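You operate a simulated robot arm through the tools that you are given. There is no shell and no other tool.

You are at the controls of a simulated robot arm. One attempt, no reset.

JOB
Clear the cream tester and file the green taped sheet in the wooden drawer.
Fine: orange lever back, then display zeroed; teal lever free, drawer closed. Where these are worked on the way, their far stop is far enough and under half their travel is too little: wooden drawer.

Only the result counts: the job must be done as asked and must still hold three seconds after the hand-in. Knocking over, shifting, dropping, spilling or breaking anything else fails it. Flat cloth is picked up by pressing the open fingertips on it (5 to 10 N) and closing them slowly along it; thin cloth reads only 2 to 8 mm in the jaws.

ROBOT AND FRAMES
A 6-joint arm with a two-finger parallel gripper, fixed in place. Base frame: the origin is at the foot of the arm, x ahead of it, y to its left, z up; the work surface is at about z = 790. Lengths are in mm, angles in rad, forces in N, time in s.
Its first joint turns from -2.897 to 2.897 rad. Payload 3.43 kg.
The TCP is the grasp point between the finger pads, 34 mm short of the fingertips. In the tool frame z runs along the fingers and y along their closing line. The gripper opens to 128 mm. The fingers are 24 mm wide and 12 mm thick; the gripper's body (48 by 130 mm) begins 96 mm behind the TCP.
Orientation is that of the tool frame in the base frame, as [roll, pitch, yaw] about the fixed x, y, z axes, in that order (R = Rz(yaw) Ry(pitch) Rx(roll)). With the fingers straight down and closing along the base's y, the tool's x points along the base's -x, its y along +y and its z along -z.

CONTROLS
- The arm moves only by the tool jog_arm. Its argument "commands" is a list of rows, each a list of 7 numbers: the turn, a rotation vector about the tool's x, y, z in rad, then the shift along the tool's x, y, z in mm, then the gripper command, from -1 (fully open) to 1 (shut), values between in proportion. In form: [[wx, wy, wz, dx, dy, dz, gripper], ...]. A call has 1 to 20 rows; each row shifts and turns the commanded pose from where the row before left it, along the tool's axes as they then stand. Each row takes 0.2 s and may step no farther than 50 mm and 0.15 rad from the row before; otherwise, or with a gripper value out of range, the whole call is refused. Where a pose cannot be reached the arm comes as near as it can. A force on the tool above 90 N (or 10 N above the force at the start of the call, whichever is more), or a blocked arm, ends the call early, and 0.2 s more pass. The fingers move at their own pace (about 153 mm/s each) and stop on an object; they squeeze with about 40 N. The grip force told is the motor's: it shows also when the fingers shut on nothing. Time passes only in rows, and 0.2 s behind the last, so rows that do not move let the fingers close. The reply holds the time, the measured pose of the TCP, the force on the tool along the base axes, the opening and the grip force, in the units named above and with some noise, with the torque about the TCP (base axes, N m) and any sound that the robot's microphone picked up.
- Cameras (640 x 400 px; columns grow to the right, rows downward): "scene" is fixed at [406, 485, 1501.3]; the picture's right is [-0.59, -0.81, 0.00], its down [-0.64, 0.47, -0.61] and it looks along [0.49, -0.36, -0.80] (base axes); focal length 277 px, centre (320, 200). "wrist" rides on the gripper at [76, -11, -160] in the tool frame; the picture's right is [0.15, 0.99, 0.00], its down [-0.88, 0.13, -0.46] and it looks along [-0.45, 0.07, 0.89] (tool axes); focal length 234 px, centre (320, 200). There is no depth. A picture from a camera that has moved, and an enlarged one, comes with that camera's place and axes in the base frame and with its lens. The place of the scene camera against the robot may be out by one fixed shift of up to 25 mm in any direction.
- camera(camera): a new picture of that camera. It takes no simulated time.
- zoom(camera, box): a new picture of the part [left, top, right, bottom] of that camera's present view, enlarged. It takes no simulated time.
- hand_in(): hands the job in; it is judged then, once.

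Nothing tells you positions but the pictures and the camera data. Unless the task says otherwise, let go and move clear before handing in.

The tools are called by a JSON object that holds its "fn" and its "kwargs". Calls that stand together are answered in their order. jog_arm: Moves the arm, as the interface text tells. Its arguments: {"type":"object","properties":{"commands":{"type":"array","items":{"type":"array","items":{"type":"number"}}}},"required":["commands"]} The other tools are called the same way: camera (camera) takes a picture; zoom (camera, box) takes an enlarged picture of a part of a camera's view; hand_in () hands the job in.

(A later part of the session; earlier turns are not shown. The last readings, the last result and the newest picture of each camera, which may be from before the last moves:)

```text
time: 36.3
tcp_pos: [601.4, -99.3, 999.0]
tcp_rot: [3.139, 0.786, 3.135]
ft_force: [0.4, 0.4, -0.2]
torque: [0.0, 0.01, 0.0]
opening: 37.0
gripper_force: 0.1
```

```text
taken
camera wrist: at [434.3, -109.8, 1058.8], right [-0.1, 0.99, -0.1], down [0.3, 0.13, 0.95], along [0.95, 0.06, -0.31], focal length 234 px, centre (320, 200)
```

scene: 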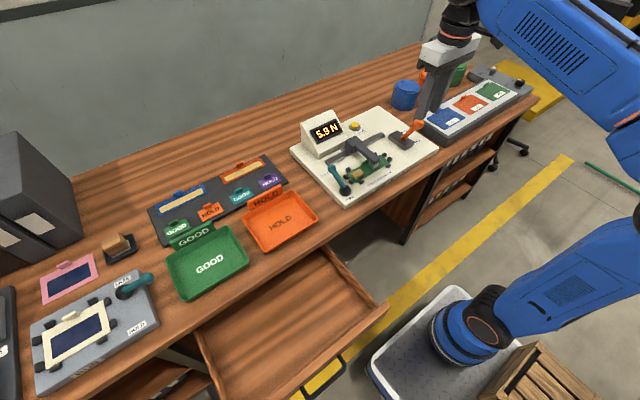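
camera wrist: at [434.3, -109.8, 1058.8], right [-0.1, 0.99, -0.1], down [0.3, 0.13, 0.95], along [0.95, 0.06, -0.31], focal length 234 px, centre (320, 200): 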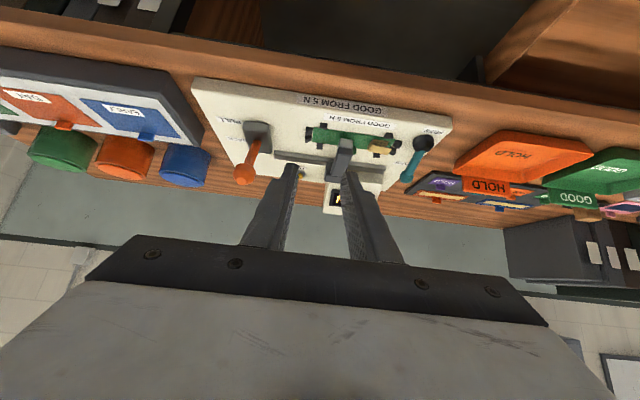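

{"fn": "zoom", "kwargs": {"camera": "wrist", "box": [180, 60, 320, 200]}}

{"fn": "zoom", "kwargs": {"camera": "wrist", "box": [280, 70, 460, 220]}}

```text
2.86 times, centred on (250, 130) of wrist
camera zoom: at [434.3, -109.8, 1058.8], right [-0.1, 0.99, -0.1], down [0.3, 0.13, 0.95], along [0.95, 0.06, -0.31], focal length 669 px, centre (520, 400)
```

zoom: 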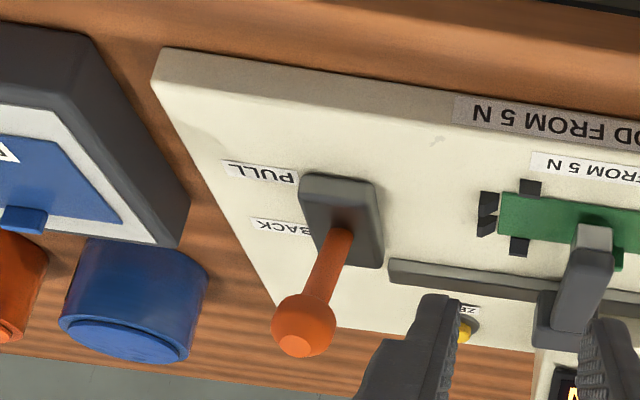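

```text
2.67 times, centred on (370, 145) of wrist
camera zoom: at [434.3, -109.8, 1058.8], right [-0.1, 0.99, -0.1], down [0.3, 0.13, 0.95], along [0.95, 0.06, -0.31], focal length 624 px, centre (187, 347)
```

zoom: 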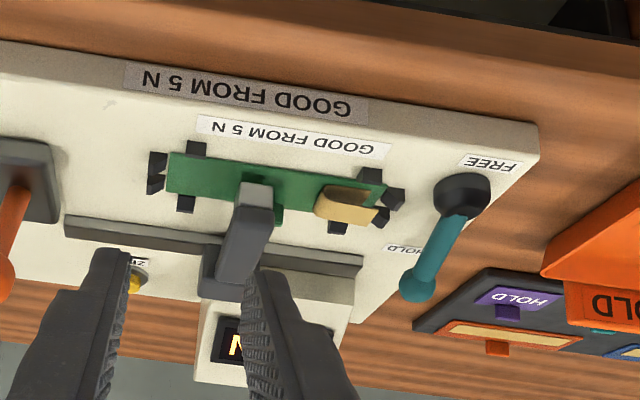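

All three wrist views agree: orange ball near (821, −221, 904), leaning forward; its slot runs along x with PULL in front and BACK behind. I'll untilt, close the fingers, and place them just in front of the ball to push it back.

{"fn": "jog_arm", "kwargs": {"commands": [[0, 0.131, 0, 0, 0, 0, 1], [0, 0.131, 0, 0, 0, 0, 1], [0, 0.131, 0, 0, 0, 0, 1], [0, 0.131, 0, 0, 0, 0, 1], [0, 0.131, 0, 0, 0, 0, 1], [0, 0.131, 0, 0, 0, 0, 1], [0, 0, 0, -32.2, -24.4, 7.8, 1], [0, 0, 0, -32.2, -24.4, 7.8, 1], [0, 0, 0, -32.2, -24.4, 7.8, 1], [0, 0, 0, -32.2, -24.4, 7.8, 1], [0, 0, 0, -32.2, -24.4, 7.8, 1]]}}

{"fn": "camera", "kwargs": {"camera": "wrist"}}

{"fn": "zoom", "kwargs": {"camera": "scene", "box": [290, 80, 460, 210]}}

```text
time: 38.7
tcp_pos: [760.9, -220.6, 959.5]
tcp_rot: [3.14, 0.0, 3.139]
ft_force: [-0.7, 0.2, 0.1]
torque: [0.0, -0.08, 0.0]
opening: 0.1
gripper_force: 33.3
```

```text
taken
camera wrist: at [685.3, -232.0, 1120.2], right [-0.14, 0.99, 0.0], down [0.88, 0.13, 0.46], along [0.45, 0.07, -0.89], focal length 234 px, centre (320, 200)
```

wrist: 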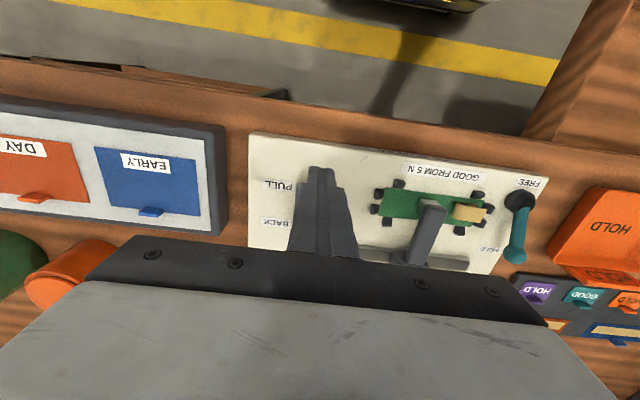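

```text
3.08 times, centred on (375, 145) of scene
camera zoom: at [406.0, 485.0, 1501.3], right [-0.59, -0.81, 0.0], down [-0.64, 0.47, -0.61], along [0.49, -0.36, -0.8], focal length 851 px, centre (151, 369)
```

zoom: 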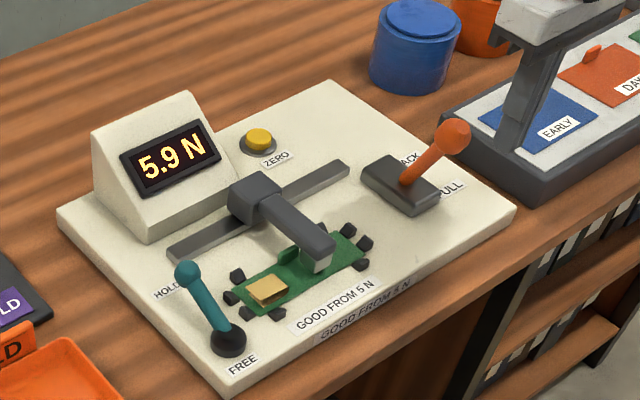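

{"fn": "zoom", "kwargs": {"camera": "scene", "box": [380, 80, 450, 150]}}

{"fn": "zoom", "kwargs": {"camera": "wrist", "box": [450, 130, 570, 290]}}

```text
5.71 times, centred on (415, 115) of scene
camera zoom: at [406.0, 485.0, 1501.3], right [-0.59, -0.81, 0.0], down [-0.64, 0.47, -0.61], along [0.49, -0.36, -0.8], focal length 1580 px, centre (-223, 686)
```

zoom: 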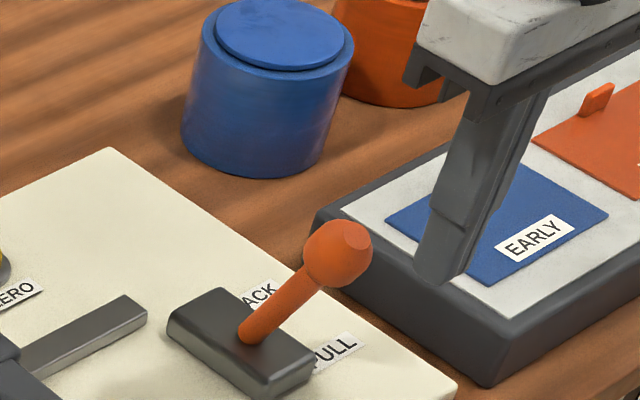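

```text
2.50 times, centred on (510, 210) of wrist
camera zoom: at [685.3, -232.0, 1120.2], right [-0.14, 0.99, 0.0], down [0.88, 0.13, 0.46], along [0.45, 0.07, -0.89], focal length 585 px, centre (-155, 175)
```

zoom: 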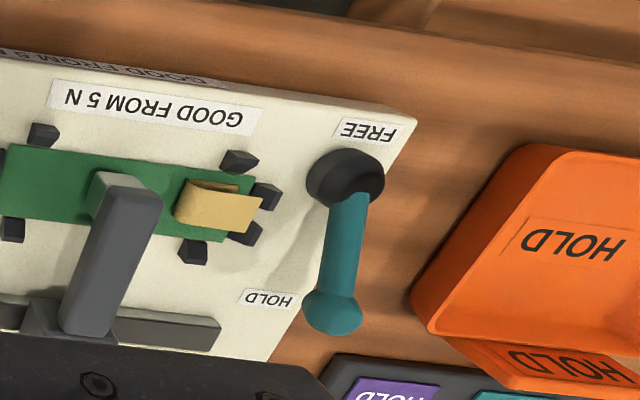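

Geometry is confirmed; the fingertips stand just in front of the orange ball. I'll lower and begin pushing toward +x in small steps.

{"fn": "jog_arm", "kwargs": {"commands": [[0, 0, 0, 0, 0, 25, 1], [0, 0, 0, 0, 0, 22, 1], [0, 0, 0, -10, 0, 0, 1], [0, 0, 0, -8, 0, 0, 1], [0, 0, 0, -8, 0, 0, 1]]}}

{"fn": "zoom", "kwargs": {"camera": "scene", "box": [340, 80, 450, 170]}}

```text
time: 39.9
tcp_pos: [786.8, -221.8, 913.1]
tcp_rot: [3.139, 0.0, 3.139]
ft_force: [-0.4, 0.8, 0.1]
torque: [-0.02, 0.01, -0.01]
opening: 0.0
gripper_force: 33.0
```

```text
4.44 times, centred on (395, 125) of scene
camera zoom: at [406.0, 485.0, 1501.3], right [-0.59, -0.81, 0.0], down [-0.64, 0.47, -0.61], along [0.49, -0.36, -0.8], focal length 1229 px, centre (-13, 533)
```

zoom: 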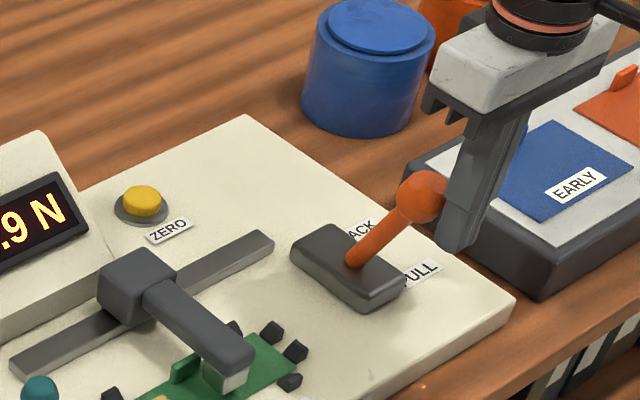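

The fingers are right at the ball. Continue pushing back.

{"fn": "jog_arm", "kwargs": {"commands": [[0, 0, 0, -8, 0, 0, 1], [0, 0, 0, -8, 0, 0, 1], [0, 0, 0, -8, 0, 0, 1]]}}

{"fn": "zoom", "kwargs": {"camera": "scene", "box": [300, 80, 450, 200]}}

```text
time: 40.7
tcp_pos: [811.4, -220.0, 912.1]
tcp_rot: [3.14, -0.001, 3.138]
ft_force: [-2.8, 0.4, -0.5]
torque: [0.02, 0.03, 0.0]
opening: 0.1
gripper_force: 32.5
```

```text
3.33 times, centred on (375, 140) of scene
camera zoom: at [406.0, 485.0, 1501.3], right [-0.59, -0.81, 0.0], down [-0.64, 0.47, -0.61], along [0.49, -0.36, -0.8], focal length 922 px, centre (137, 400)
```

zoom: 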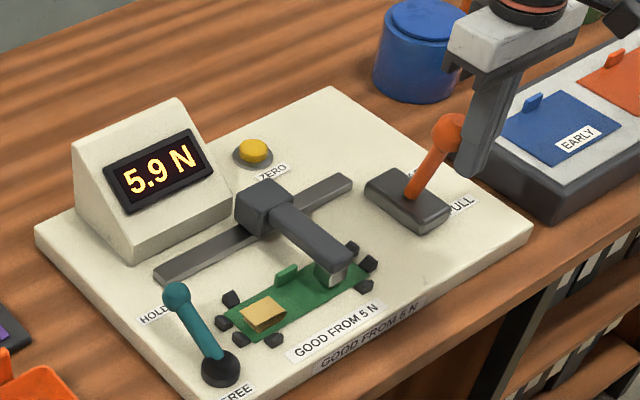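

The lever follows with light force. Continue to its stop.

{"fn": "jog_arm", "kwargs": {"commands": [[0, 0, 0, -8, 0, 0, 1], [0, 0, 0, -8, 0, 0, 1], [0, 0, 0, -8, 0, 0, 1], [0, 0, 0, -8, 0, 0, 1]]}}

{"fn": "zoom", "kwargs": {"camera": "scene", "box": [300, 80, 450, 200]}}

```text
time: 41.7
tcp_pos: [843.9, -221.4, 912.9]
tcp_rot: [3.141, -0.001, 3.138]
ft_force: [-0.1, 0.0, 0.6]
torque: [0.01, -0.02, 0.02]
opening: 0.0
gripper_force: 32.5
```

```text
3.33 times, centred on (375, 140) of scene
camera zoom: at [406.0, 485.0, 1501.3], right [-0.59, -0.81, 0.0], down [-0.64, 0.47, -0.61], along [0.49, -0.36, -0.8], focal length 922 px, centre (137, 400)
```

zoom: 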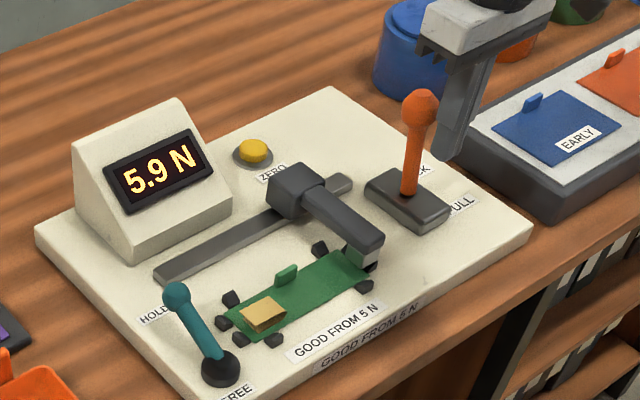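

The carriage is sliding off the sheet as the lever goes back. The lever is ahead of the fingers now; I'll continue to the stop.

{"fn": "jog_arm", "kwargs": {"commands": [[0, 0, 0, -8, 0, 0, 1], [0, 0, 0, -8, 0, 0, 1], [0, 0, 0, -8, 0, 0, 1], [0, 0, 0, 0, 0, 0, 1]]}}

{"fn": "zoom", "kwargs": {"camera": "scene", "box": [300, 80, 450, 200]}}

```text
time: 42.7
tcp_pos: [867.4, -220.4, 912.2]
tcp_rot: [3.139, 0.001, 3.138]
ft_force: [0.5, 0.9, 0.1]
torque: [0.0, 0.0, 0.01]
opening: 0.0
gripper_force: 32.9
```

```text
3.33 times, centred on (375, 140) of scene
camera zoom: at [406.0, 485.0, 1501.3], right [-0.59, -0.81, 0.0], down [-0.64, 0.47, -0.61], along [0.49, -0.36, -0.8], focal length 922 px, centre (137, 400)
```

zoom: 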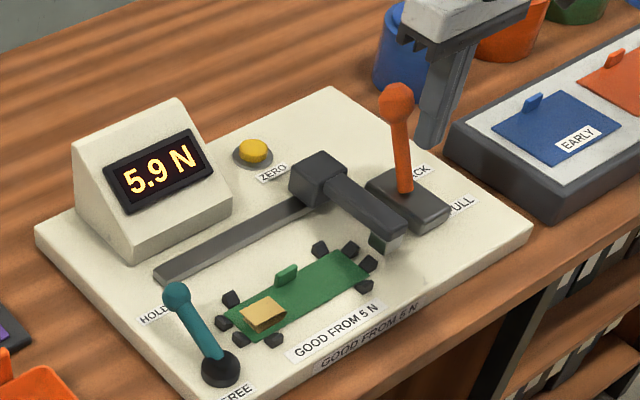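

{"fn": "jog_arm", "kwargs": {"commands": [[0, 0, 0, -6, 0, 0, 1], [0, 0, 0, -6, 0, 0, 1], [0, 0, 0, -6, 0, 0, 1], [0, 0, 0, 0, 0, 0, 1]]}}

{"fn": "zoom", "kwargs": {"camera": "scene", "box": [300, 80, 450, 200]}}

```text
time: 43.7
tcp_pos: [884.1, -220.9, 912.1]
tcp_rot: [3.139, -0.001, 3.138]
ft_force: [-12.2, 1.1, 1.3]
torque: [0.01, 0.4, -0.01]
opening: 0.0
gripper_force: 33.4
```

```text
3.33 times, centred on (375, 140) of scene
camera zoom: at [406.0, 485.0, 1501.3], right [-0.59, -0.81, 0.0], down [-0.64, 0.47, -0.61], along [0.49, -0.36, -0.8], focal length 922 px, centre (137, 400)
```

zoom: 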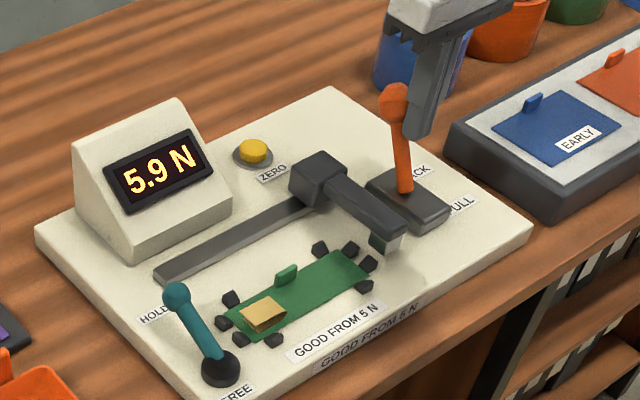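

The lever is at its back stop (force rising, no more motion). A small final nudge, then retreat upward.

{"fn": "jog_arm", "kwargs": {"commands": [[0, 0, 0, -3, 0, 0, 1], [0, 0, 0, 0, 0, 0, 1]]}}

```text
time: 44.3
tcp_pos: [883.9, -221.9, 915.0]
tcp_rot: [3.139, 0.001, 3.138]
ft_force: [-53.4, 1.2, 5.3]
torque: [0.05, 1.76, 0.05]
opening: 0.0
gripper_force: 32.8
```

The orange lever is firmly at BACK. I'll back off, rise, and position over the yellow ZERO button to view it.

{"fn": "jog_arm", "kwargs": {"commands": [[0, 0, 0, 8, 0, 0, 1], [0, 0, 0, 12, 0, 0, 1], [0, 0, 0, 0, 0, -45, 1], [0, 0, 0, 0, 0, -45, 1], [0, 0, 0, -40, 25, 0, 1], [0, 0, 0, -40, 25, 0, 1], [0, 0, 0, -40, 25, 0, 1], [0, 0, 0, 0, 10, 0, 1]]}}

{"fn": "camera", "kwargs": {"camera": "wrist"}}

{"fn": "zoom", "kwargs": {"camera": "scene", "box": [280, 60, 450, 200]}}

```text
time: 46.1
tcp_pos: [986.9, -137.8, 1002.2]
tcp_rot: [3.14, 0.001, 3.139]
ft_force: [-0.5, 0.1, -0.5]
torque: [-0.02, -0.02, -0.02]
opening: 0.0
gripper_force: 32.4
```

```text
taken
camera wrist: at [912.0, -148.6, 1163.6], right [-0.14, 0.99, 0.0], down [0.88, 0.13, 0.46], along [0.45, 0.07, -0.89], focal length 234 px, centre (320, 200)
```

wrist: 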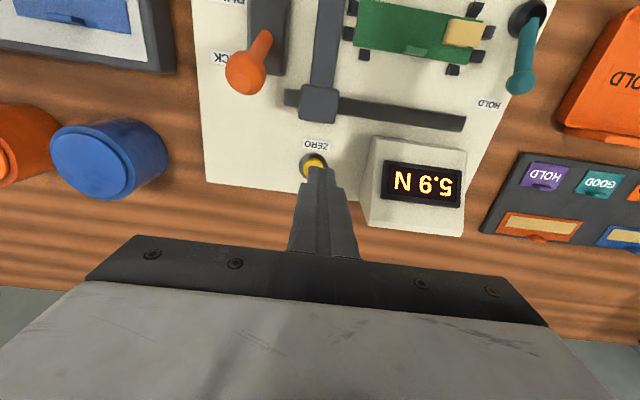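

```text
2.86 times, centred on (365, 130) of scene
camera zoom: at [406.0, 485.0, 1501.3], right [-0.59, -0.81, 0.0], down [-0.64, 0.47, -0.61], along [0.49, -0.36, -0.8], focal length 790 px, centre (191, 400)
```

zoom: 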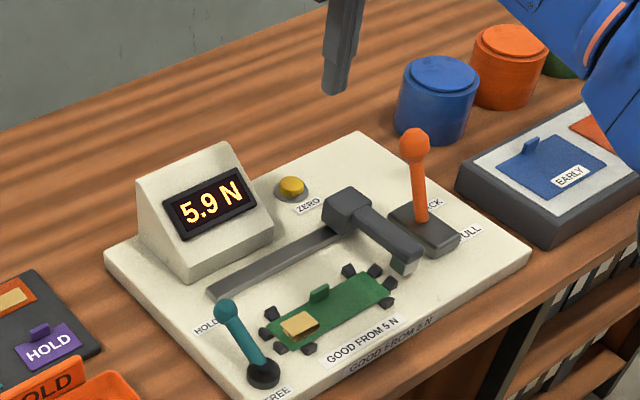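

The lever stays at BACK. The button is visible just beyond the fingertips; zoom to localize it.

{"fn": "zoom", "kwargs": {"camera": "wrist", "box": [270, 120, 370, 200]}}

{"fn": "zoom", "kwargs": {"camera": "scene", "box": [320, 90, 390, 160]}}

```text
5.00 times, centred on (320, 160) of wrist
camera zoom: at [912.0, -148.6, 1163.6], right [-0.14, 0.99, 0.0], down [0.88, 0.13, 0.46], along [0.45, 0.07, -0.89], focal length 1171 px, centre (320, 400)
```

zoom: 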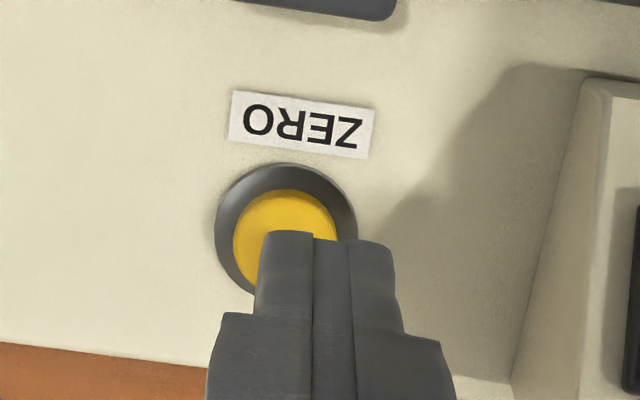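

```text
5.71 times, centred on (355, 125) of scene
camera zoom: at [406.0, 485.0, 1501.3], right [-0.59, -0.81, 0.0], down [-0.64, 0.47, -0.61], along [0.49, -0.36, -0.8], focal length 1580 px, centre (120, 629)
```

zoom: 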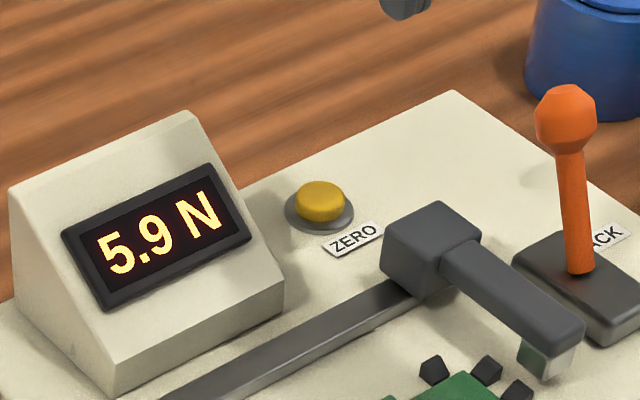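

The ZERO button centre is about (1030, −142), top near z 830. I'll move above it and descend gently.

{"fn": "jog_arm", "kwargs": {"commands": [[0, 0, 0, -21.5, -1.9, 20, 1], [0, 0, 0, -21.5, -1.9, 20, 1], [0, 0, 0, 0, 0, 30, 1], [0, 0, 0, 0, 0, 30, 1]]}}

{"fn": "zoom", "kwargs": {"camera": "scene", "box": [320, 90, 390, 160]}}

{"fn": "zoom", "kwargs": {"camera": "wrist", "box": [270, 120, 370, 200]}}

```text
time: 47.1
tcp_pos: [1030.6, -141.1, 904.2]
tcp_rot: [3.14, 0.0, 3.138]
ft_force: [-0.5, 0.2, 0.8]
torque: [-0.02, -0.03, 0.0]
opening: 0.1
gripper_force: 33.1
```

```text
5.71 times, centred on (355, 125) of scene
camera zoom: at [406.0, 485.0, 1501.3], right [-0.59, -0.81, 0.0], down [-0.64, 0.47, -0.61], along [0.49, -0.36, -0.8], focal length 1580 px, centre (120, 629)
```

zoom: 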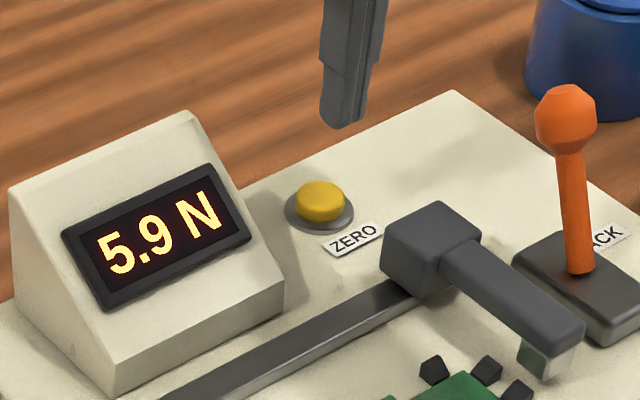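

```text
5.00 times, centred on (320, 160) of wrist
camera zoom: at [955.3, -152.7, 1063.3], right [-0.14, 0.99, 0.0], down [0.88, 0.13, 0.46], along [0.45, 0.07, -0.89], focal length 1171 px, centre (320, 400)
```

zoom: 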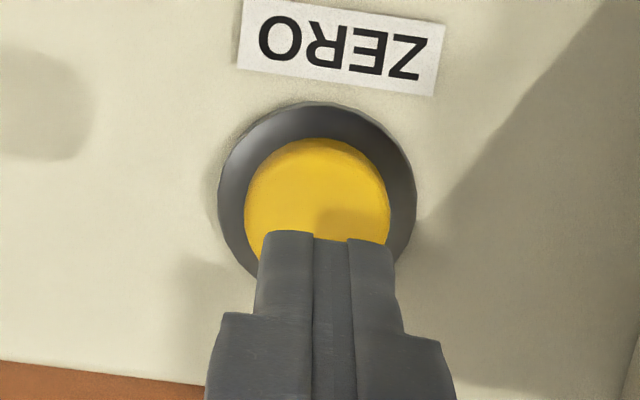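

Aligned over the button. Descending in small steps.

{"fn": "jog_arm", "kwargs": {"commands": [[0, 0, 0, 0, 0, 20, 1], [0, 0, 0, 0, 0, 12, 1], [0, 0, 0, 0, 0, 4, 1], [0, 0, 0, 0, 0, 3, 1]]}}

{"fn": "zoom", "kwargs": {"camera": "scene", "box": [300, 90, 390, 160]}}

```text
time: 48.1
tcp_pos: [1030.4, -140.6, 863.3]
tcp_rot: [3.141, 0.0, 3.138]
ft_force: [0.0, 0.1, 0.2]
torque: [0.02, 0.0, 0.0]
opening: 0.0
gripper_force: 33.7
```

```text
5.71 times, centred on (345, 125) of scene
camera zoom: at [406.0, 485.0, 1501.3], right [-0.59, -0.81, 0.0], down [-0.64, 0.47, -0.61], along [0.49, -0.36, -0.8], focal length 1580 px, centre (177, 629)
```

zoom: 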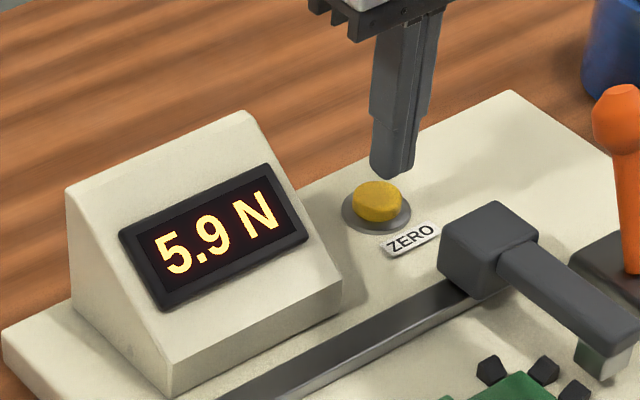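

{"fn": "jog_arm", "kwargs": {"commands": [[0, 0, 0, 0, 0, 3, 1], [0, 0, 0, 0, 0, 3, 1], [0, 0, 0, 0, 0, 2, 1]]}}

{"fn": "zoom", "kwargs": {"camera": "scene", "box": [300, 90, 390, 160]}}

```text
time: 48.9
tcp_pos: [1031.4, -139.3, 855.6]
tcp_rot: [3.138, 0.0, 3.138]
ft_force: [-0.2, -0.3, -0.8]
torque: [-0.01, -0.02, -0.03]
opening: 0.3
gripper_force: 32.9
```

```text
5.71 times, centred on (345, 125) of scene
camera zoom: at [406.0, 485.0, 1501.3], right [-0.59, -0.81, 0.0], down [-0.64, 0.47, -0.61], along [0.49, -0.36, -0.8], focal length 1580 px, centre (177, 629)
```

zoom: 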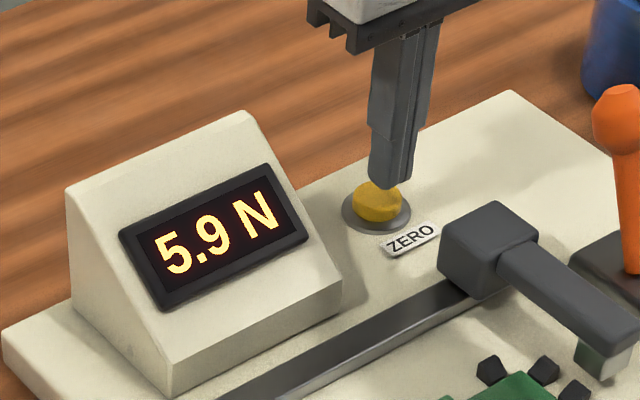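

{"fn": "jog_arm", "kwargs": {"commands": [[0, 0, 0, 0, 0, 2, 1], [0, 0, 0, 0, 0, 2, 1], [0, 0, 0, 0, 0, 2, 1]]}}

{"fn": "zoom", "kwargs": {"camera": "scene", "box": [300, 90, 390, 160]}}

{"fn": "zoom", "kwargs": {"camera": "wrist", "box": [270, 120, 370, 200]}}

```text
time: 49.7
tcp_pos: [1031.2, -139.3, 850.4]
tcp_rot: [3.138, 0.0, 3.137]
ft_force: [0.5, 0.0, 0.6]
torque: [0.0, -0.02, -0.01]
opening: 0.0
gripper_force: 32.7
```

```text
5.71 times, centred on (345, 125) of scene
camera zoom: at [406.0, 485.0, 1501.3], right [-0.59, -0.81, 0.0], down [-0.64, 0.47, -0.61], along [0.49, -0.36, -0.8], focal length 1580 px, centre (177, 629)
```

zoom: 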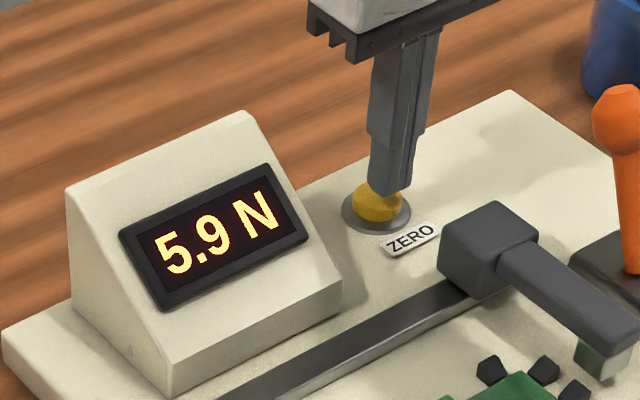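

```text
5.00 times, centred on (320, 160) of wrist
camera zoom: at [955.8, -151.8, 1010.2], right [-0.14, 0.99, 0.0], down [0.88, 0.13, 0.46], along [0.45, 0.07, -0.89], focal length 1171 px, centre (320, 400)
```

zoom: 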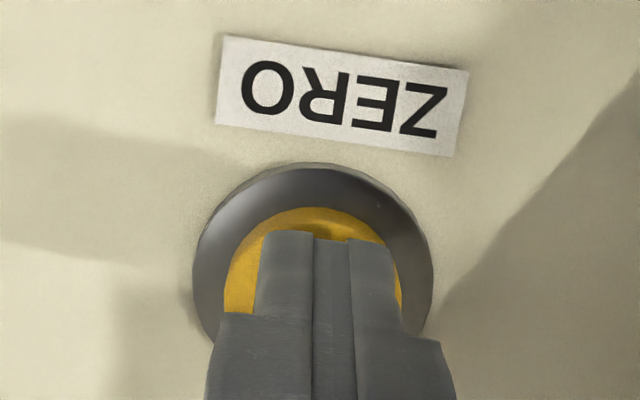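

{"fn": "jog_arm", "kwargs": {"commands": [[0, 0, 0, -2, -1.5, 2, 1], [0, 0, 0, 0, 0, 2, 1], [0, 0, 0, 0, 0, 2, 1]]}}

{"fn": "zoom", "kwargs": {"camera": "scene", "box": [300, 90, 390, 160]}}

```text
time: 50.5
tcp_pos: [1032.6, -141.4, 845.2]
tcp_rot: [3.14, -0.001, 3.137]
ft_force: [-1.1, -0.2, 0.1]
torque: [-0.01, 0.0, 0.01]
opening: 0.1
gripper_force: 33.4
```

```text
5.71 times, centred on (345, 125) of scene
camera zoom: at [406.0, 485.0, 1501.3], right [-0.59, -0.81, 0.0], down [-0.64, 0.47, -0.61], along [0.49, -0.36, -0.8], focal length 1580 px, centre (177, 629)
```

zoom: 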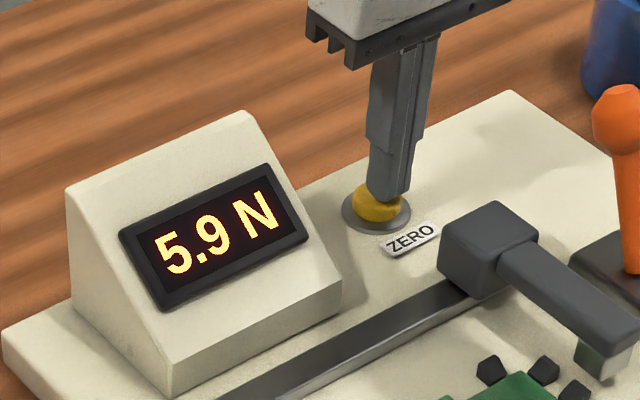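

Still no contact; the button is a bit lower and farther than estimated. I'll shift +x a few mm and keep descending gently.

{"fn": "jog_arm", "kwargs": {"commands": [[0, 0, 0, -4, 0, 2, 1], [0, 0, 0, 0, 0, 2, 1], [0, 0, 0, 0, 0, 2, 1]]}}

{"fn": "zoom", "kwargs": {"camera": "scene", "box": [300, 90, 390, 160]}}

{"fn": "zoom", "kwargs": {"camera": "wrist", "box": [270, 120, 370, 200]}}

```text
time: 51.3
tcp_pos: [1036.8, -140.8, 836.9]
tcp_rot: [3.141, -0.001, 3.137]
ft_force: [-0.6, -0.6, 1.4]
torque: [0.03, -0.01, 0.01]
opening: 0.1
gripper_force: 32.5
```

```text
5.71 times, centred on (345, 125) of scene
camera zoom: at [406.0, 485.0, 1501.3], right [-0.59, -0.81, 0.0], down [-0.64, 0.47, -0.61], along [0.49, -0.36, -0.8], focal length 1580 px, centre (177, 629)
```

zoom: 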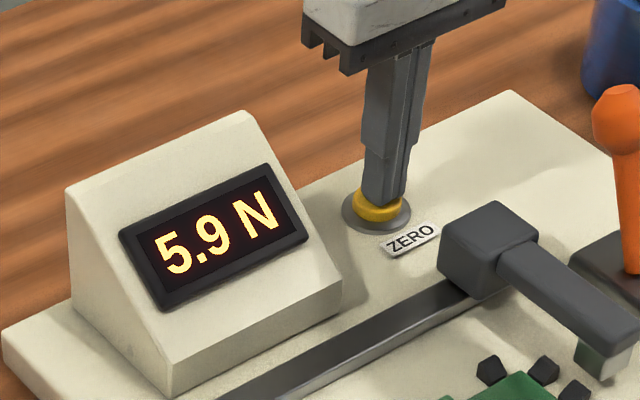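

```text
5.00 times, centred on (320, 160) of wrist
camera zoom: at [961.8, -153.3, 998.6], right [-0.14, 0.99, 0.0], down [0.88, 0.13, 0.46], along [0.45, 0.07, -0.89], focal length 1171 px, centre (320, 400)
```

zoom: 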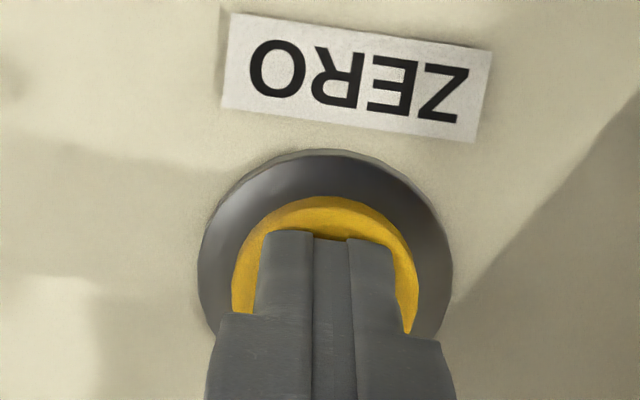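

{"fn": "jog_arm", "kwargs": {"commands": [[0, 0, 0, 0, 0, 2, 1], [0, 0, 0, 0, 0, 2, 1]]}}

{"fn": "zoom", "kwargs": {"camera": "scene", "box": [300, 90, 390, 160]}}

```text
time: 51.9
tcp_pos: [1035.9, -140.8, 834.8]
tcp_rot: [3.141, -0.001, 3.139]
ft_force: [-1.2, -1.7, 6.2]
torque: [-0.02, 0.07, -0.01]
opening: 0.0
gripper_force: 32.7
heard: click
```

```text
5.71 times, centred on (345, 125) of scene
camera zoom: at [406.0, 485.0, 1501.3], right [-0.59, -0.81, 0.0], down [-0.64, 0.47, -0.61], along [0.49, -0.36, -0.8], focal length 1580 px, centre (177, 629)
```

zoom: 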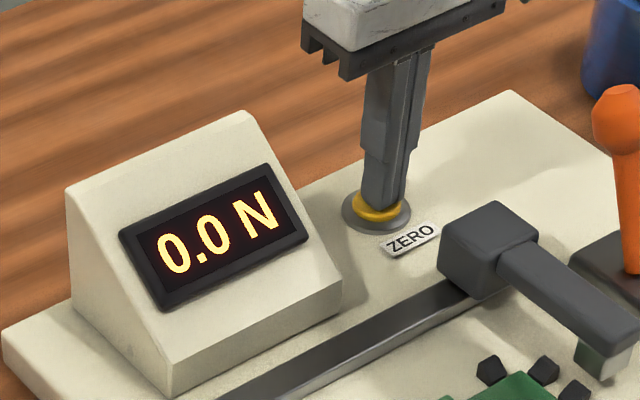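

Click heard and the display reads 0.0 N. I'll rise straight up and move toward the teal lever to view it.

{"fn": "jog_arm", "kwargs": {"commands": [[0, 0, 0, 0, 0, -15, 1], [0, 0, 0, 0, 0, -45, 1], [0, 0, 0, 0, 0, -50, 1], [0, 0, 0, 0, 0, -50, 1], [0, 0, 0, 35, 30, -10, 1], [0, 0, 0, 35, 30, 0, 1], [0, 0, 0, 35, 30, 0, 1], [0, 0, 0, 35, 30, 0, 1], [0, 0, 0, 35, 30, 0, 1], [0, 0, 0, 35, 20, 0, 1]]}}

{"fn": "camera", "kwargs": {"camera": "wrist"}}

{"fn": "zoom", "kwargs": {"camera": "scene", "box": [280, 80, 450, 210]}}

```text
time: 54.1
tcp_pos: [829.7, 27.5, 1004.2]
tcp_rot: [3.14, -0.002, 3.139]
ft_force: [0.2, -0.8, -1.2]
torque: [0.01, 0.04, 0.03]
opening: 0.1
gripper_force: 33.2
```

```text
taken
camera wrist: at [754.1, 16.5, 1164.3], right [-0.14, 0.99, 0.0], down [0.88, 0.13, 0.46], along [0.45, 0.07, -0.89], focal length 234 px, centre (320, 200)
```

wrist: 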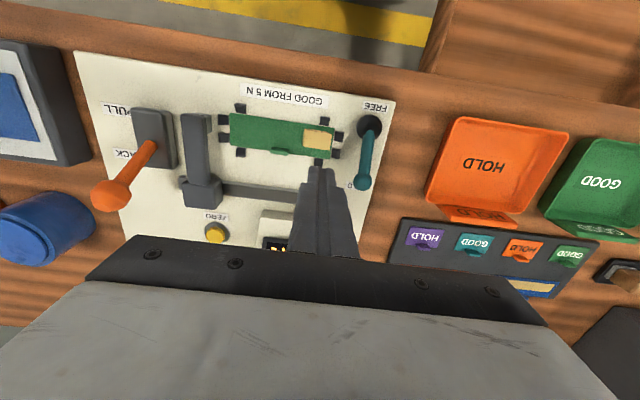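

```text
3.08 times, centred on (365, 145) of scene
camera zoom: at [406.0, 485.0, 1501.3], right [-0.59, -0.81, 0.0], down [-0.64, 0.47, -0.61], along [0.49, -0.36, -0.8], focal length 851 px, centre (182, 369)
```

zoom: 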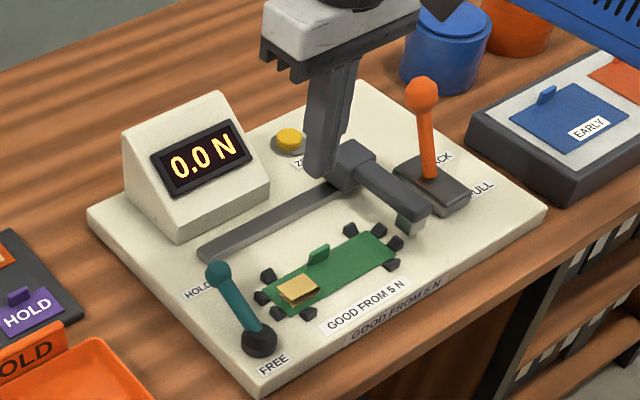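

{"fn": "zoom", "kwargs": {"camera": "wrist", "box": [310, 90, 430, 210]}}

{"fn": "zoom", "kwargs": {"camera": "wrist", "box": [200, 90, 360, 190]}}

{"fn": "zoom", "kwargs": {"camera": "scene", "box": [310, 140, 400, 210]}}

```text
3.33 times, centred on (370, 150) of wrist
camera zoom: at [754.1, 16.5, 1164.3], right [-0.14, 0.99, 0.0], down [0.88, 0.13, 0.46], along [0.45, 0.07, -0.89], focal length 781 px, centre (153, 367)
```

zoom: 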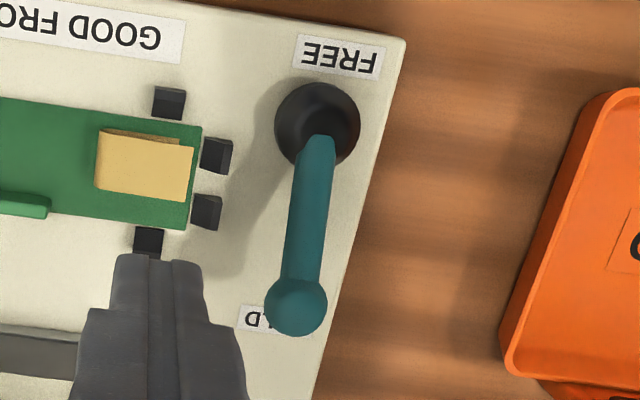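

```text
4.00 times, centred on (280, 140) of wrist
camera zoom: at [754.1, 16.5, 1164.3], right [-0.14, 0.99, 0.0], down [0.88, 0.13, 0.46], along [0.45, 0.07, -0.89], focal length 937 px, centre (480, 440)
```

zoom: 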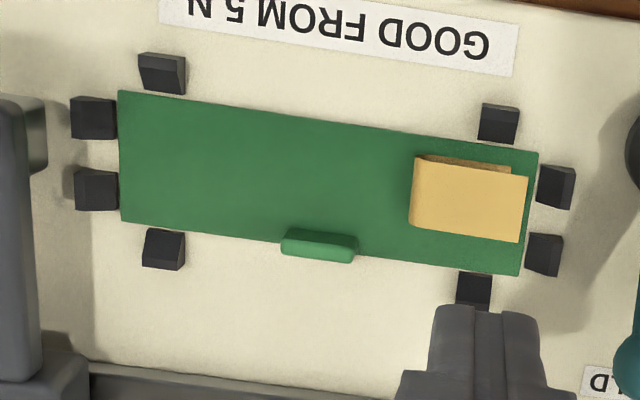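

```text
5.71 times, centred on (355, 175) of scene
camera zoom: at [406.0, 485.0, 1501.3], right [-0.59, -0.81, 0.0], down [-0.64, 0.47, -0.61], along [0.49, -0.36, -0.8], focal length 1580 px, centre (120, 343)
```

zoom: 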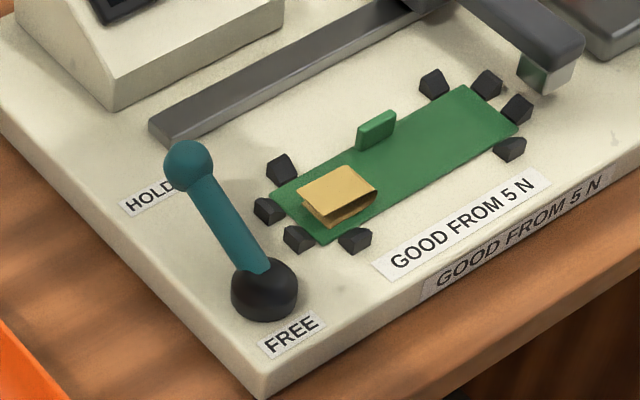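

The sheet lies loose between small locator blocks with an upright tab on its rear edge. Teal ball is at about (880, 100, 834), pivot (805, 98, 798). I'll place the closed fingers behind the ball and push it forward (−x) to FREE.

{"fn": "jog_arm", "kwargs": {"commands": [[0, 0, 0, -29.5, 24.2, 0, 1], [0, 0, 0, -29.5, 24.2, 0, 1], [0, 0, 0, -29.5, 24.2, 0, 1], [0, 0, 0, 0, 0, 40, 1], [0, 0, 0, 0, 0, 40, 1], [0, 0, 0, 0, 0, 40, 1]]}}

{"fn": "zoom", "kwargs": {"camera": "scene", "box": [290, 110, 400, 210]}}

{"fn": "camera", "kwargs": {"camera": "wrist"}}

```text
time: 55.5
tcp_pos: [916.4, 100.4, 884.0]
tcp_rot: [3.141, 0.001, 3.138]
ft_force: [-0.4, 0.0, -0.7]
torque: [0.01, 0.01, 0.02]
opening: 0.2
gripper_force: 33.1
```

```text
4.00 times, centred on (345, 160) of scene
camera zoom: at [406.0, 485.0, 1501.3], right [-0.59, -0.81, 0.0], down [-0.64, 0.47, -0.61], along [0.49, -0.36, -0.8], focal length 1106 px, centre (220, 360)
```

zoom: 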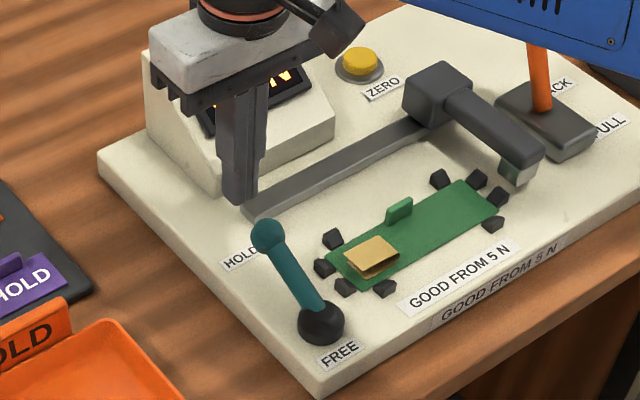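

```text
taken
camera wrist: at [841.1, 89.7, 1045.1], right [-0.14, 0.99, 0.0], down [0.88, 0.13, 0.46], along [0.45, 0.07, -0.89], focal length 234 px, centre (320, 200)
```

wrist: 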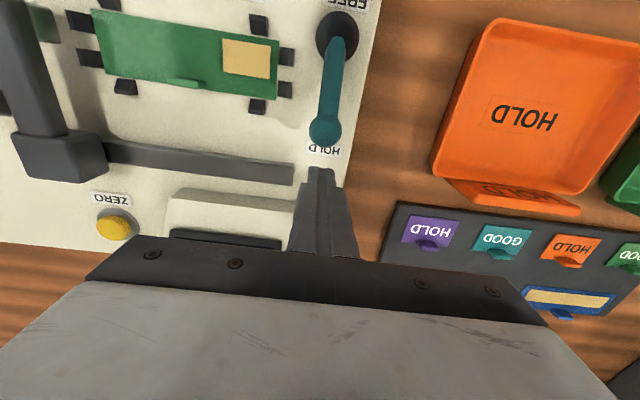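

Clear of the display box. Lower to ball height and push toward −x in small steps.

{"fn": "jog_arm", "kwargs": {"commands": [[0, 0, 0, 0, 0, 28, 1], [0, 0, 0, 8, 0, 0, 1], [0, 0, 0, 6, 0, 0, 1], [0, 0, 0, 6, 0, 0, 1], [0, 0, 0, 6, 0, 0, 1]]}}

{"fn": "zoom", "kwargs": {"camera": "scene", "box": [290, 110, 400, 210]}}

```text
time: 56.6
tcp_pos: [904.6, 100.5, 857.4]
tcp_rot: [3.139, 0.019, 3.139]
ft_force: [49.6, 0.5, -3.6]
torque: [-0.59, -1.03, -0.01]
opening: 0.2
gripper_force: 32.9
stopped in row 5: the force on the tool passed its limit at 110 N (the readings are from after the stop); the commanded pose is now the measured one
```

```text
4.00 times, centred on (345, 160) of scene
camera zoom: at [406.0, 485.0, 1501.3], right [-0.59, -0.81, 0.0], down [-0.64, 0.47, -0.61], along [0.49, -0.36, -0.8], focal length 1106 px, centre (220, 360)
```

zoom: 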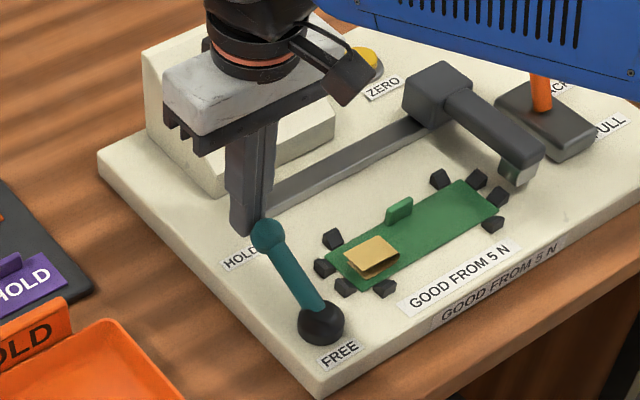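

The lever didn't budge under a straight push, and the sister lever on the grey board points sideways — so this is a quarter-turn lever about a vertical axis, pointing along +x at HOLD. I'll back off and approach from its −y side to swing it outward (+y).

{"fn": "jog_arm", "kwargs": {"commands": [[0, 0.019, 0, -15, 0, 0, 1], [0, 0, 0, 0, 0, -40, 1], [0, 0, 0, 0, 0, -20, 1], [0, 0, 0, 20, -18.5, 0, 1], [0, 0, 0, 20, -18.5, 0, 1]]}}

{"fn": "camera", "kwargs": {"camera": "wrist"}}

{"fn": "zoom", "kwargs": {"camera": "scene", "box": [290, 110, 400, 210]}}

{"fn": "zoom", "kwargs": {"camera": "scene", "box": [80, 260, 180, 340]}}

```text
time: 57.8
tcp_pos: [878.0, 64.7, 918.1]
tcp_rot: [3.138, -0.002, 3.139]
ft_force: [0.0, 0.0, 0.0]
torque: [-0.02, 0.02, -0.01]
opening: 0.2
gripper_force: 33.1
```

```text
taken
camera wrist: at [803.0, 52.8, 1078.6], right [-0.14, 0.99, 0.0], down [0.88, 0.13, 0.45], along [0.45, 0.07, -0.89], focal length 234 px, centre (320, 200)
```

wrist: 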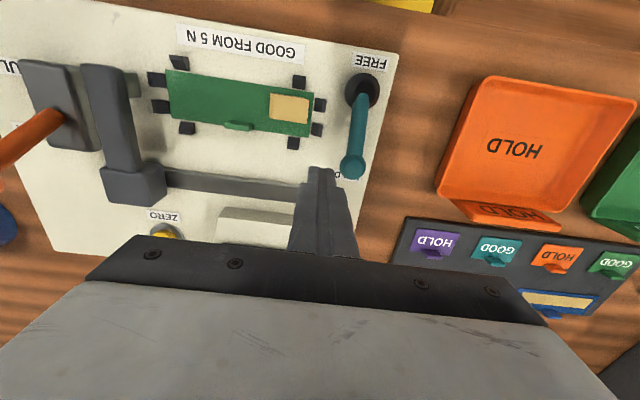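

```text
4.00 times, centred on (345, 160) of scene
camera zoom: at [406.0, 485.0, 1501.3], right [-0.59, -0.81, 0.0], down [-0.64, 0.47, -0.61], along [0.49, -0.36, -0.8], focal length 1106 px, centre (220, 360)
```

zoom: 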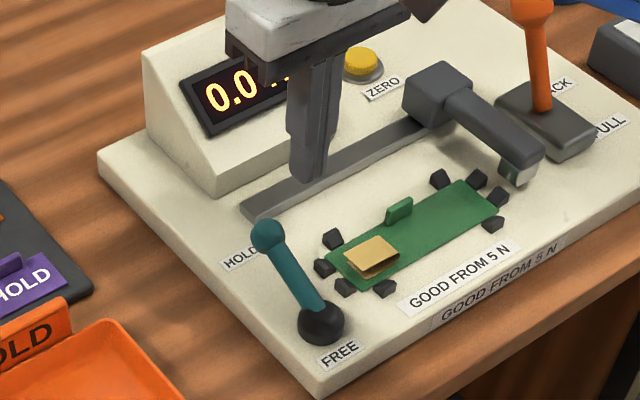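

```text
5.00 times, centred on (130, 300) of scene
camera zoom: at [406.0, 485.0, 1501.3], right [-0.59, -0.81, 0.0], down [-0.64, 0.47, -0.61], along [0.49, -0.36, -0.8], focal length 1383 px, centre (1270, -300)
```

zoom: 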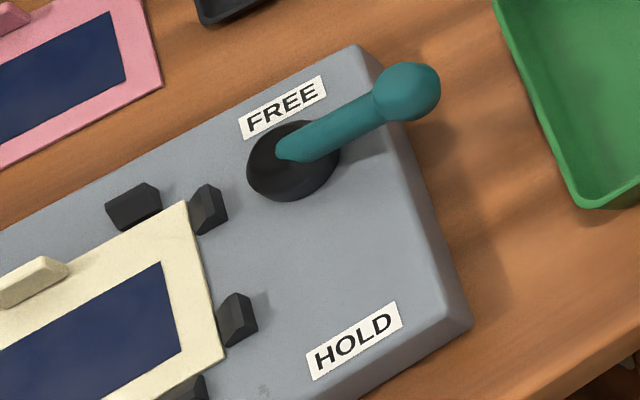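

The grey board confirms the quarter-turn style: HOLD points along the board, FREE points outward. I'll descend beside the teal ball on its −y side and push +y gently.

{"fn": "jog_arm", "kwargs": {"commands": [[0, 0, 0, 0, 0, 35, 1], [0, 0, 0, 0, 0, 26, 1], [0, 0, 0, 0, 5, 0, 1], [0, 0, 0, 0, 4, 0, 1], [0, 0, 0, 0, 4, 0, 1]]}}

{"fn": "zoom", "kwargs": {"camera": "scene", "box": [290, 110, 400, 210]}}

```text
time: 59.0
tcp_pos: [877.6, 76.2, 857.6]
tcp_rot: [3.137, -0.001, 3.136]
ft_force: [1.5, -4.4, -0.9]
torque: [-0.09, -0.01, -0.03]
opening: 0.4
gripper_force: 33.1
```

```text
4.00 times, centred on (345, 160) of scene
camera zoom: at [406.0, 485.0, 1501.3], right [-0.59, -0.81, 0.0], down [-0.64, 0.47, -0.61], along [0.49, -0.36, -0.8], focal length 1106 px, centre (220, 360)
```

zoom: 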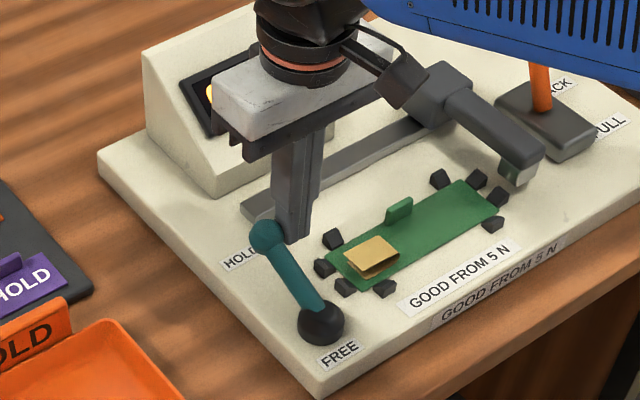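

Contact with ~4 N. Continue a few mm.

{"fn": "jog_arm", "kwargs": {"commands": [[0, 0, 0, 0, 4, 0, 1], [0, 0, 0, 0, 4, 0, 1], [0, 0, 0, 0, 4, 0, 1]]}}

{"fn": "zoom", "kwargs": {"camera": "scene", "box": [290, 110, 400, 210]}}

```text
time: 59.8
tcp_pos: [878.0, 89.6, 858.9]
tcp_rot: [3.138, -0.003, 3.139]
ft_force: [3.4, -3.2, -1.4]
torque: [-0.1, -0.08, -0.05]
opening: 0.2
gripper_force: 33.0
```

```text
4.00 times, centred on (345, 160) of scene
camera zoom: at [406.0, 485.0, 1501.3], right [-0.59, -0.81, 0.0], down [-0.64, 0.47, -0.61], along [0.49, -0.36, -0.8], focal length 1106 px, centre (220, 360)
```

zoom: 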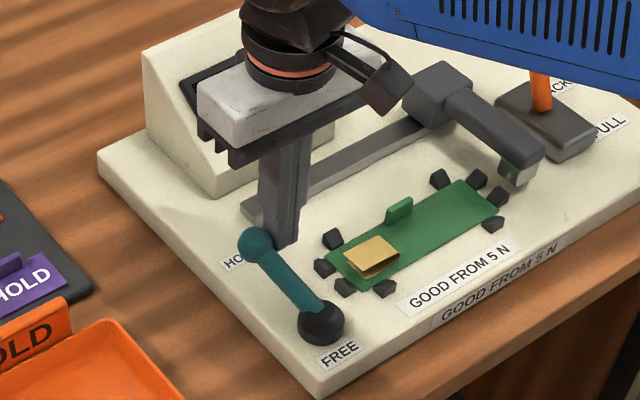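

The lever is swinging outward. I'll follow the arc around the pivot.

{"fn": "jog_arm", "kwargs": {"commands": [[0, 0, 0, -5, 10, 0, 1], [0, 0, 0, -1, 10, 0, 1], [0, 0, 0, 1, 10, 0, 1], [0, 0, 0, 4, 10, 0, 1]]}}

{"fn": "zoom", "kwargs": {"camera": "scene", "box": [270, 110, 400, 230]}}

```text
time: 60.8
tcp_pos: [878.0, 129.9, 858.7]
tcp_rot: [3.138, -0.001, 3.136]
ft_force: [-0.1, -0.6, -0.7]
torque: [0.03, -0.02, -0.01]
opening: 0.0
gripper_force: 32.7
```

```text
3.33 times, centred on (335, 170) of scene
camera zoom: at [406.0, 485.0, 1501.3], right [-0.59, -0.81, 0.0], down [-0.64, 0.47, -0.61], along [0.49, -0.36, -0.8], focal length 922 px, centre (270, 300)
```

zoom: 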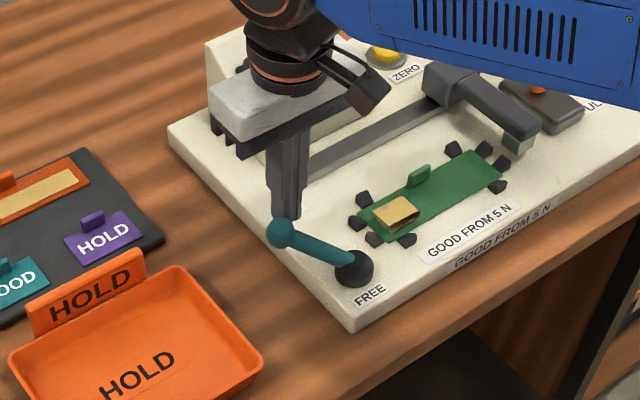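

About 40° so far. Continue around the arc.

{"fn": "jog_arm", "kwargs": {"commands": [[0, 0, 0, 5, 9, 0, 1], [0, 0, 0, 7, 9, 0, 1], [0, 0, 0, 8, 8, 0, 1], [0, 0, 0, 9, 7, 0, 1], [0, 0, 0, 9, 5, 0, 1]]}}

{"fn": "zoom", "kwargs": {"camera": "scene", "box": [270, 110, 400, 230]}}

{"fn": "camera", "kwargs": {"camera": "wrist"}}

```text
time: 61.9
tcp_pos: [855.9, 156.6, 859.2]
tcp_rot: [-3.14, 0.015, 3.132]
ft_force: [43.8, -33.6, -6.4]
torque: [-0.82, -1.09, -0.11]
opening: 0.1
gripper_force: 32.8
stopped in row 5: the force on the tool passed its limit at 107 N (the readings are from after the stop); the commanded pose is now the measured one
```

```text
3.33 times, centred on (335, 170) of scene
camera zoom: at [406.0, 485.0, 1501.3], right [-0.59, -0.81, 0.0], down [-0.64, 0.47, -0.61], along [0.49, -0.36, -0.8], focal length 922 px, centre (270, 300)
```

zoom: 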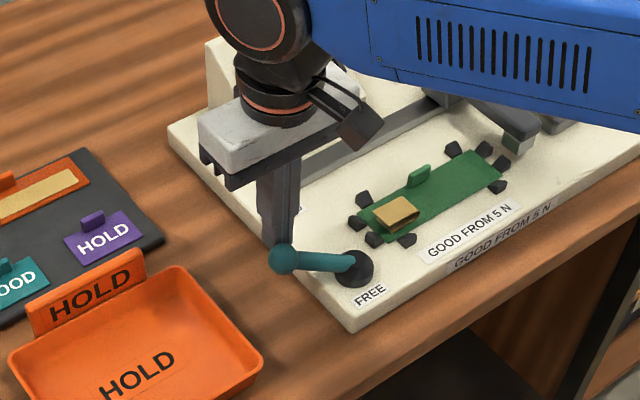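

```text
taken
camera wrist: at [778.2, 146.6, 1018.3], right [-0.14, 0.99, 0.0], down [0.87, 0.12, 0.47], along [0.47, 0.06, -0.88], focal length 234 px, centre (320, 200)
```

wrist: 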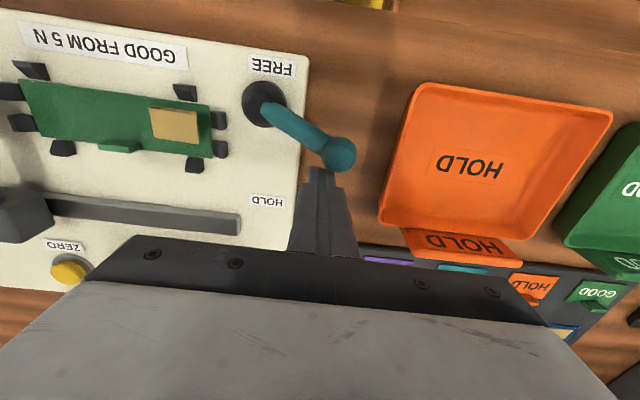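

The lever stopped hard after swinging roughly 55–65°. I'll measure whether that is its end stop, comparing with the grey board's lever.

{"fn": "zoom", "kwargs": {"camera": "wrist", "box": [220, 40, 400, 180]}}

{"fn": "zoom", "kwargs": {"camera": "scene", "box": [300, 160, 360, 215]}}

```text
2.86 times, centred on (310, 110) of wrist
camera zoom: at [778.2, 146.6, 1018.3], right [-0.14, 0.99, 0.0], down [0.87, 0.12, 0.47], along [0.47, 0.06, -0.88], focal length 669 px, centre (349, 457)
```

zoom: 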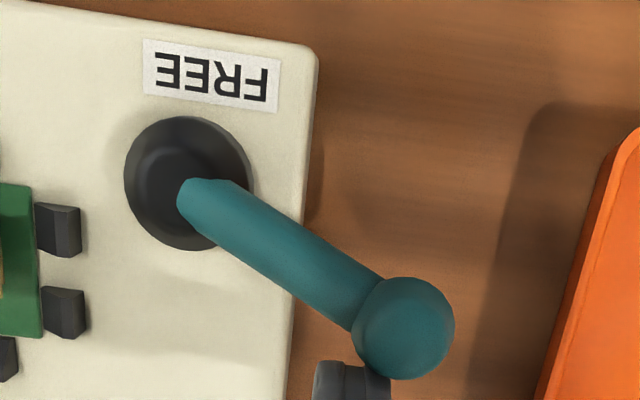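

```text
7.27 times, centred on (330, 188) of scene
camera zoom: at [406.0, 485.0, 1501.3], right [-0.59, -0.81, 0.0], down [-0.64, 0.47, -0.61], along [0.49, -0.36, -0.8], focal length 2011 px, centre (247, 291)
```

zoom: 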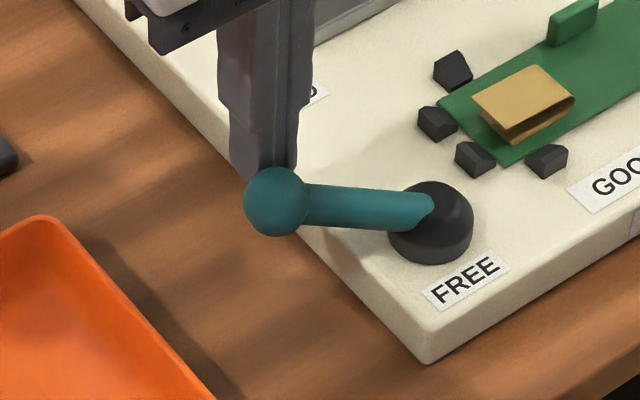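

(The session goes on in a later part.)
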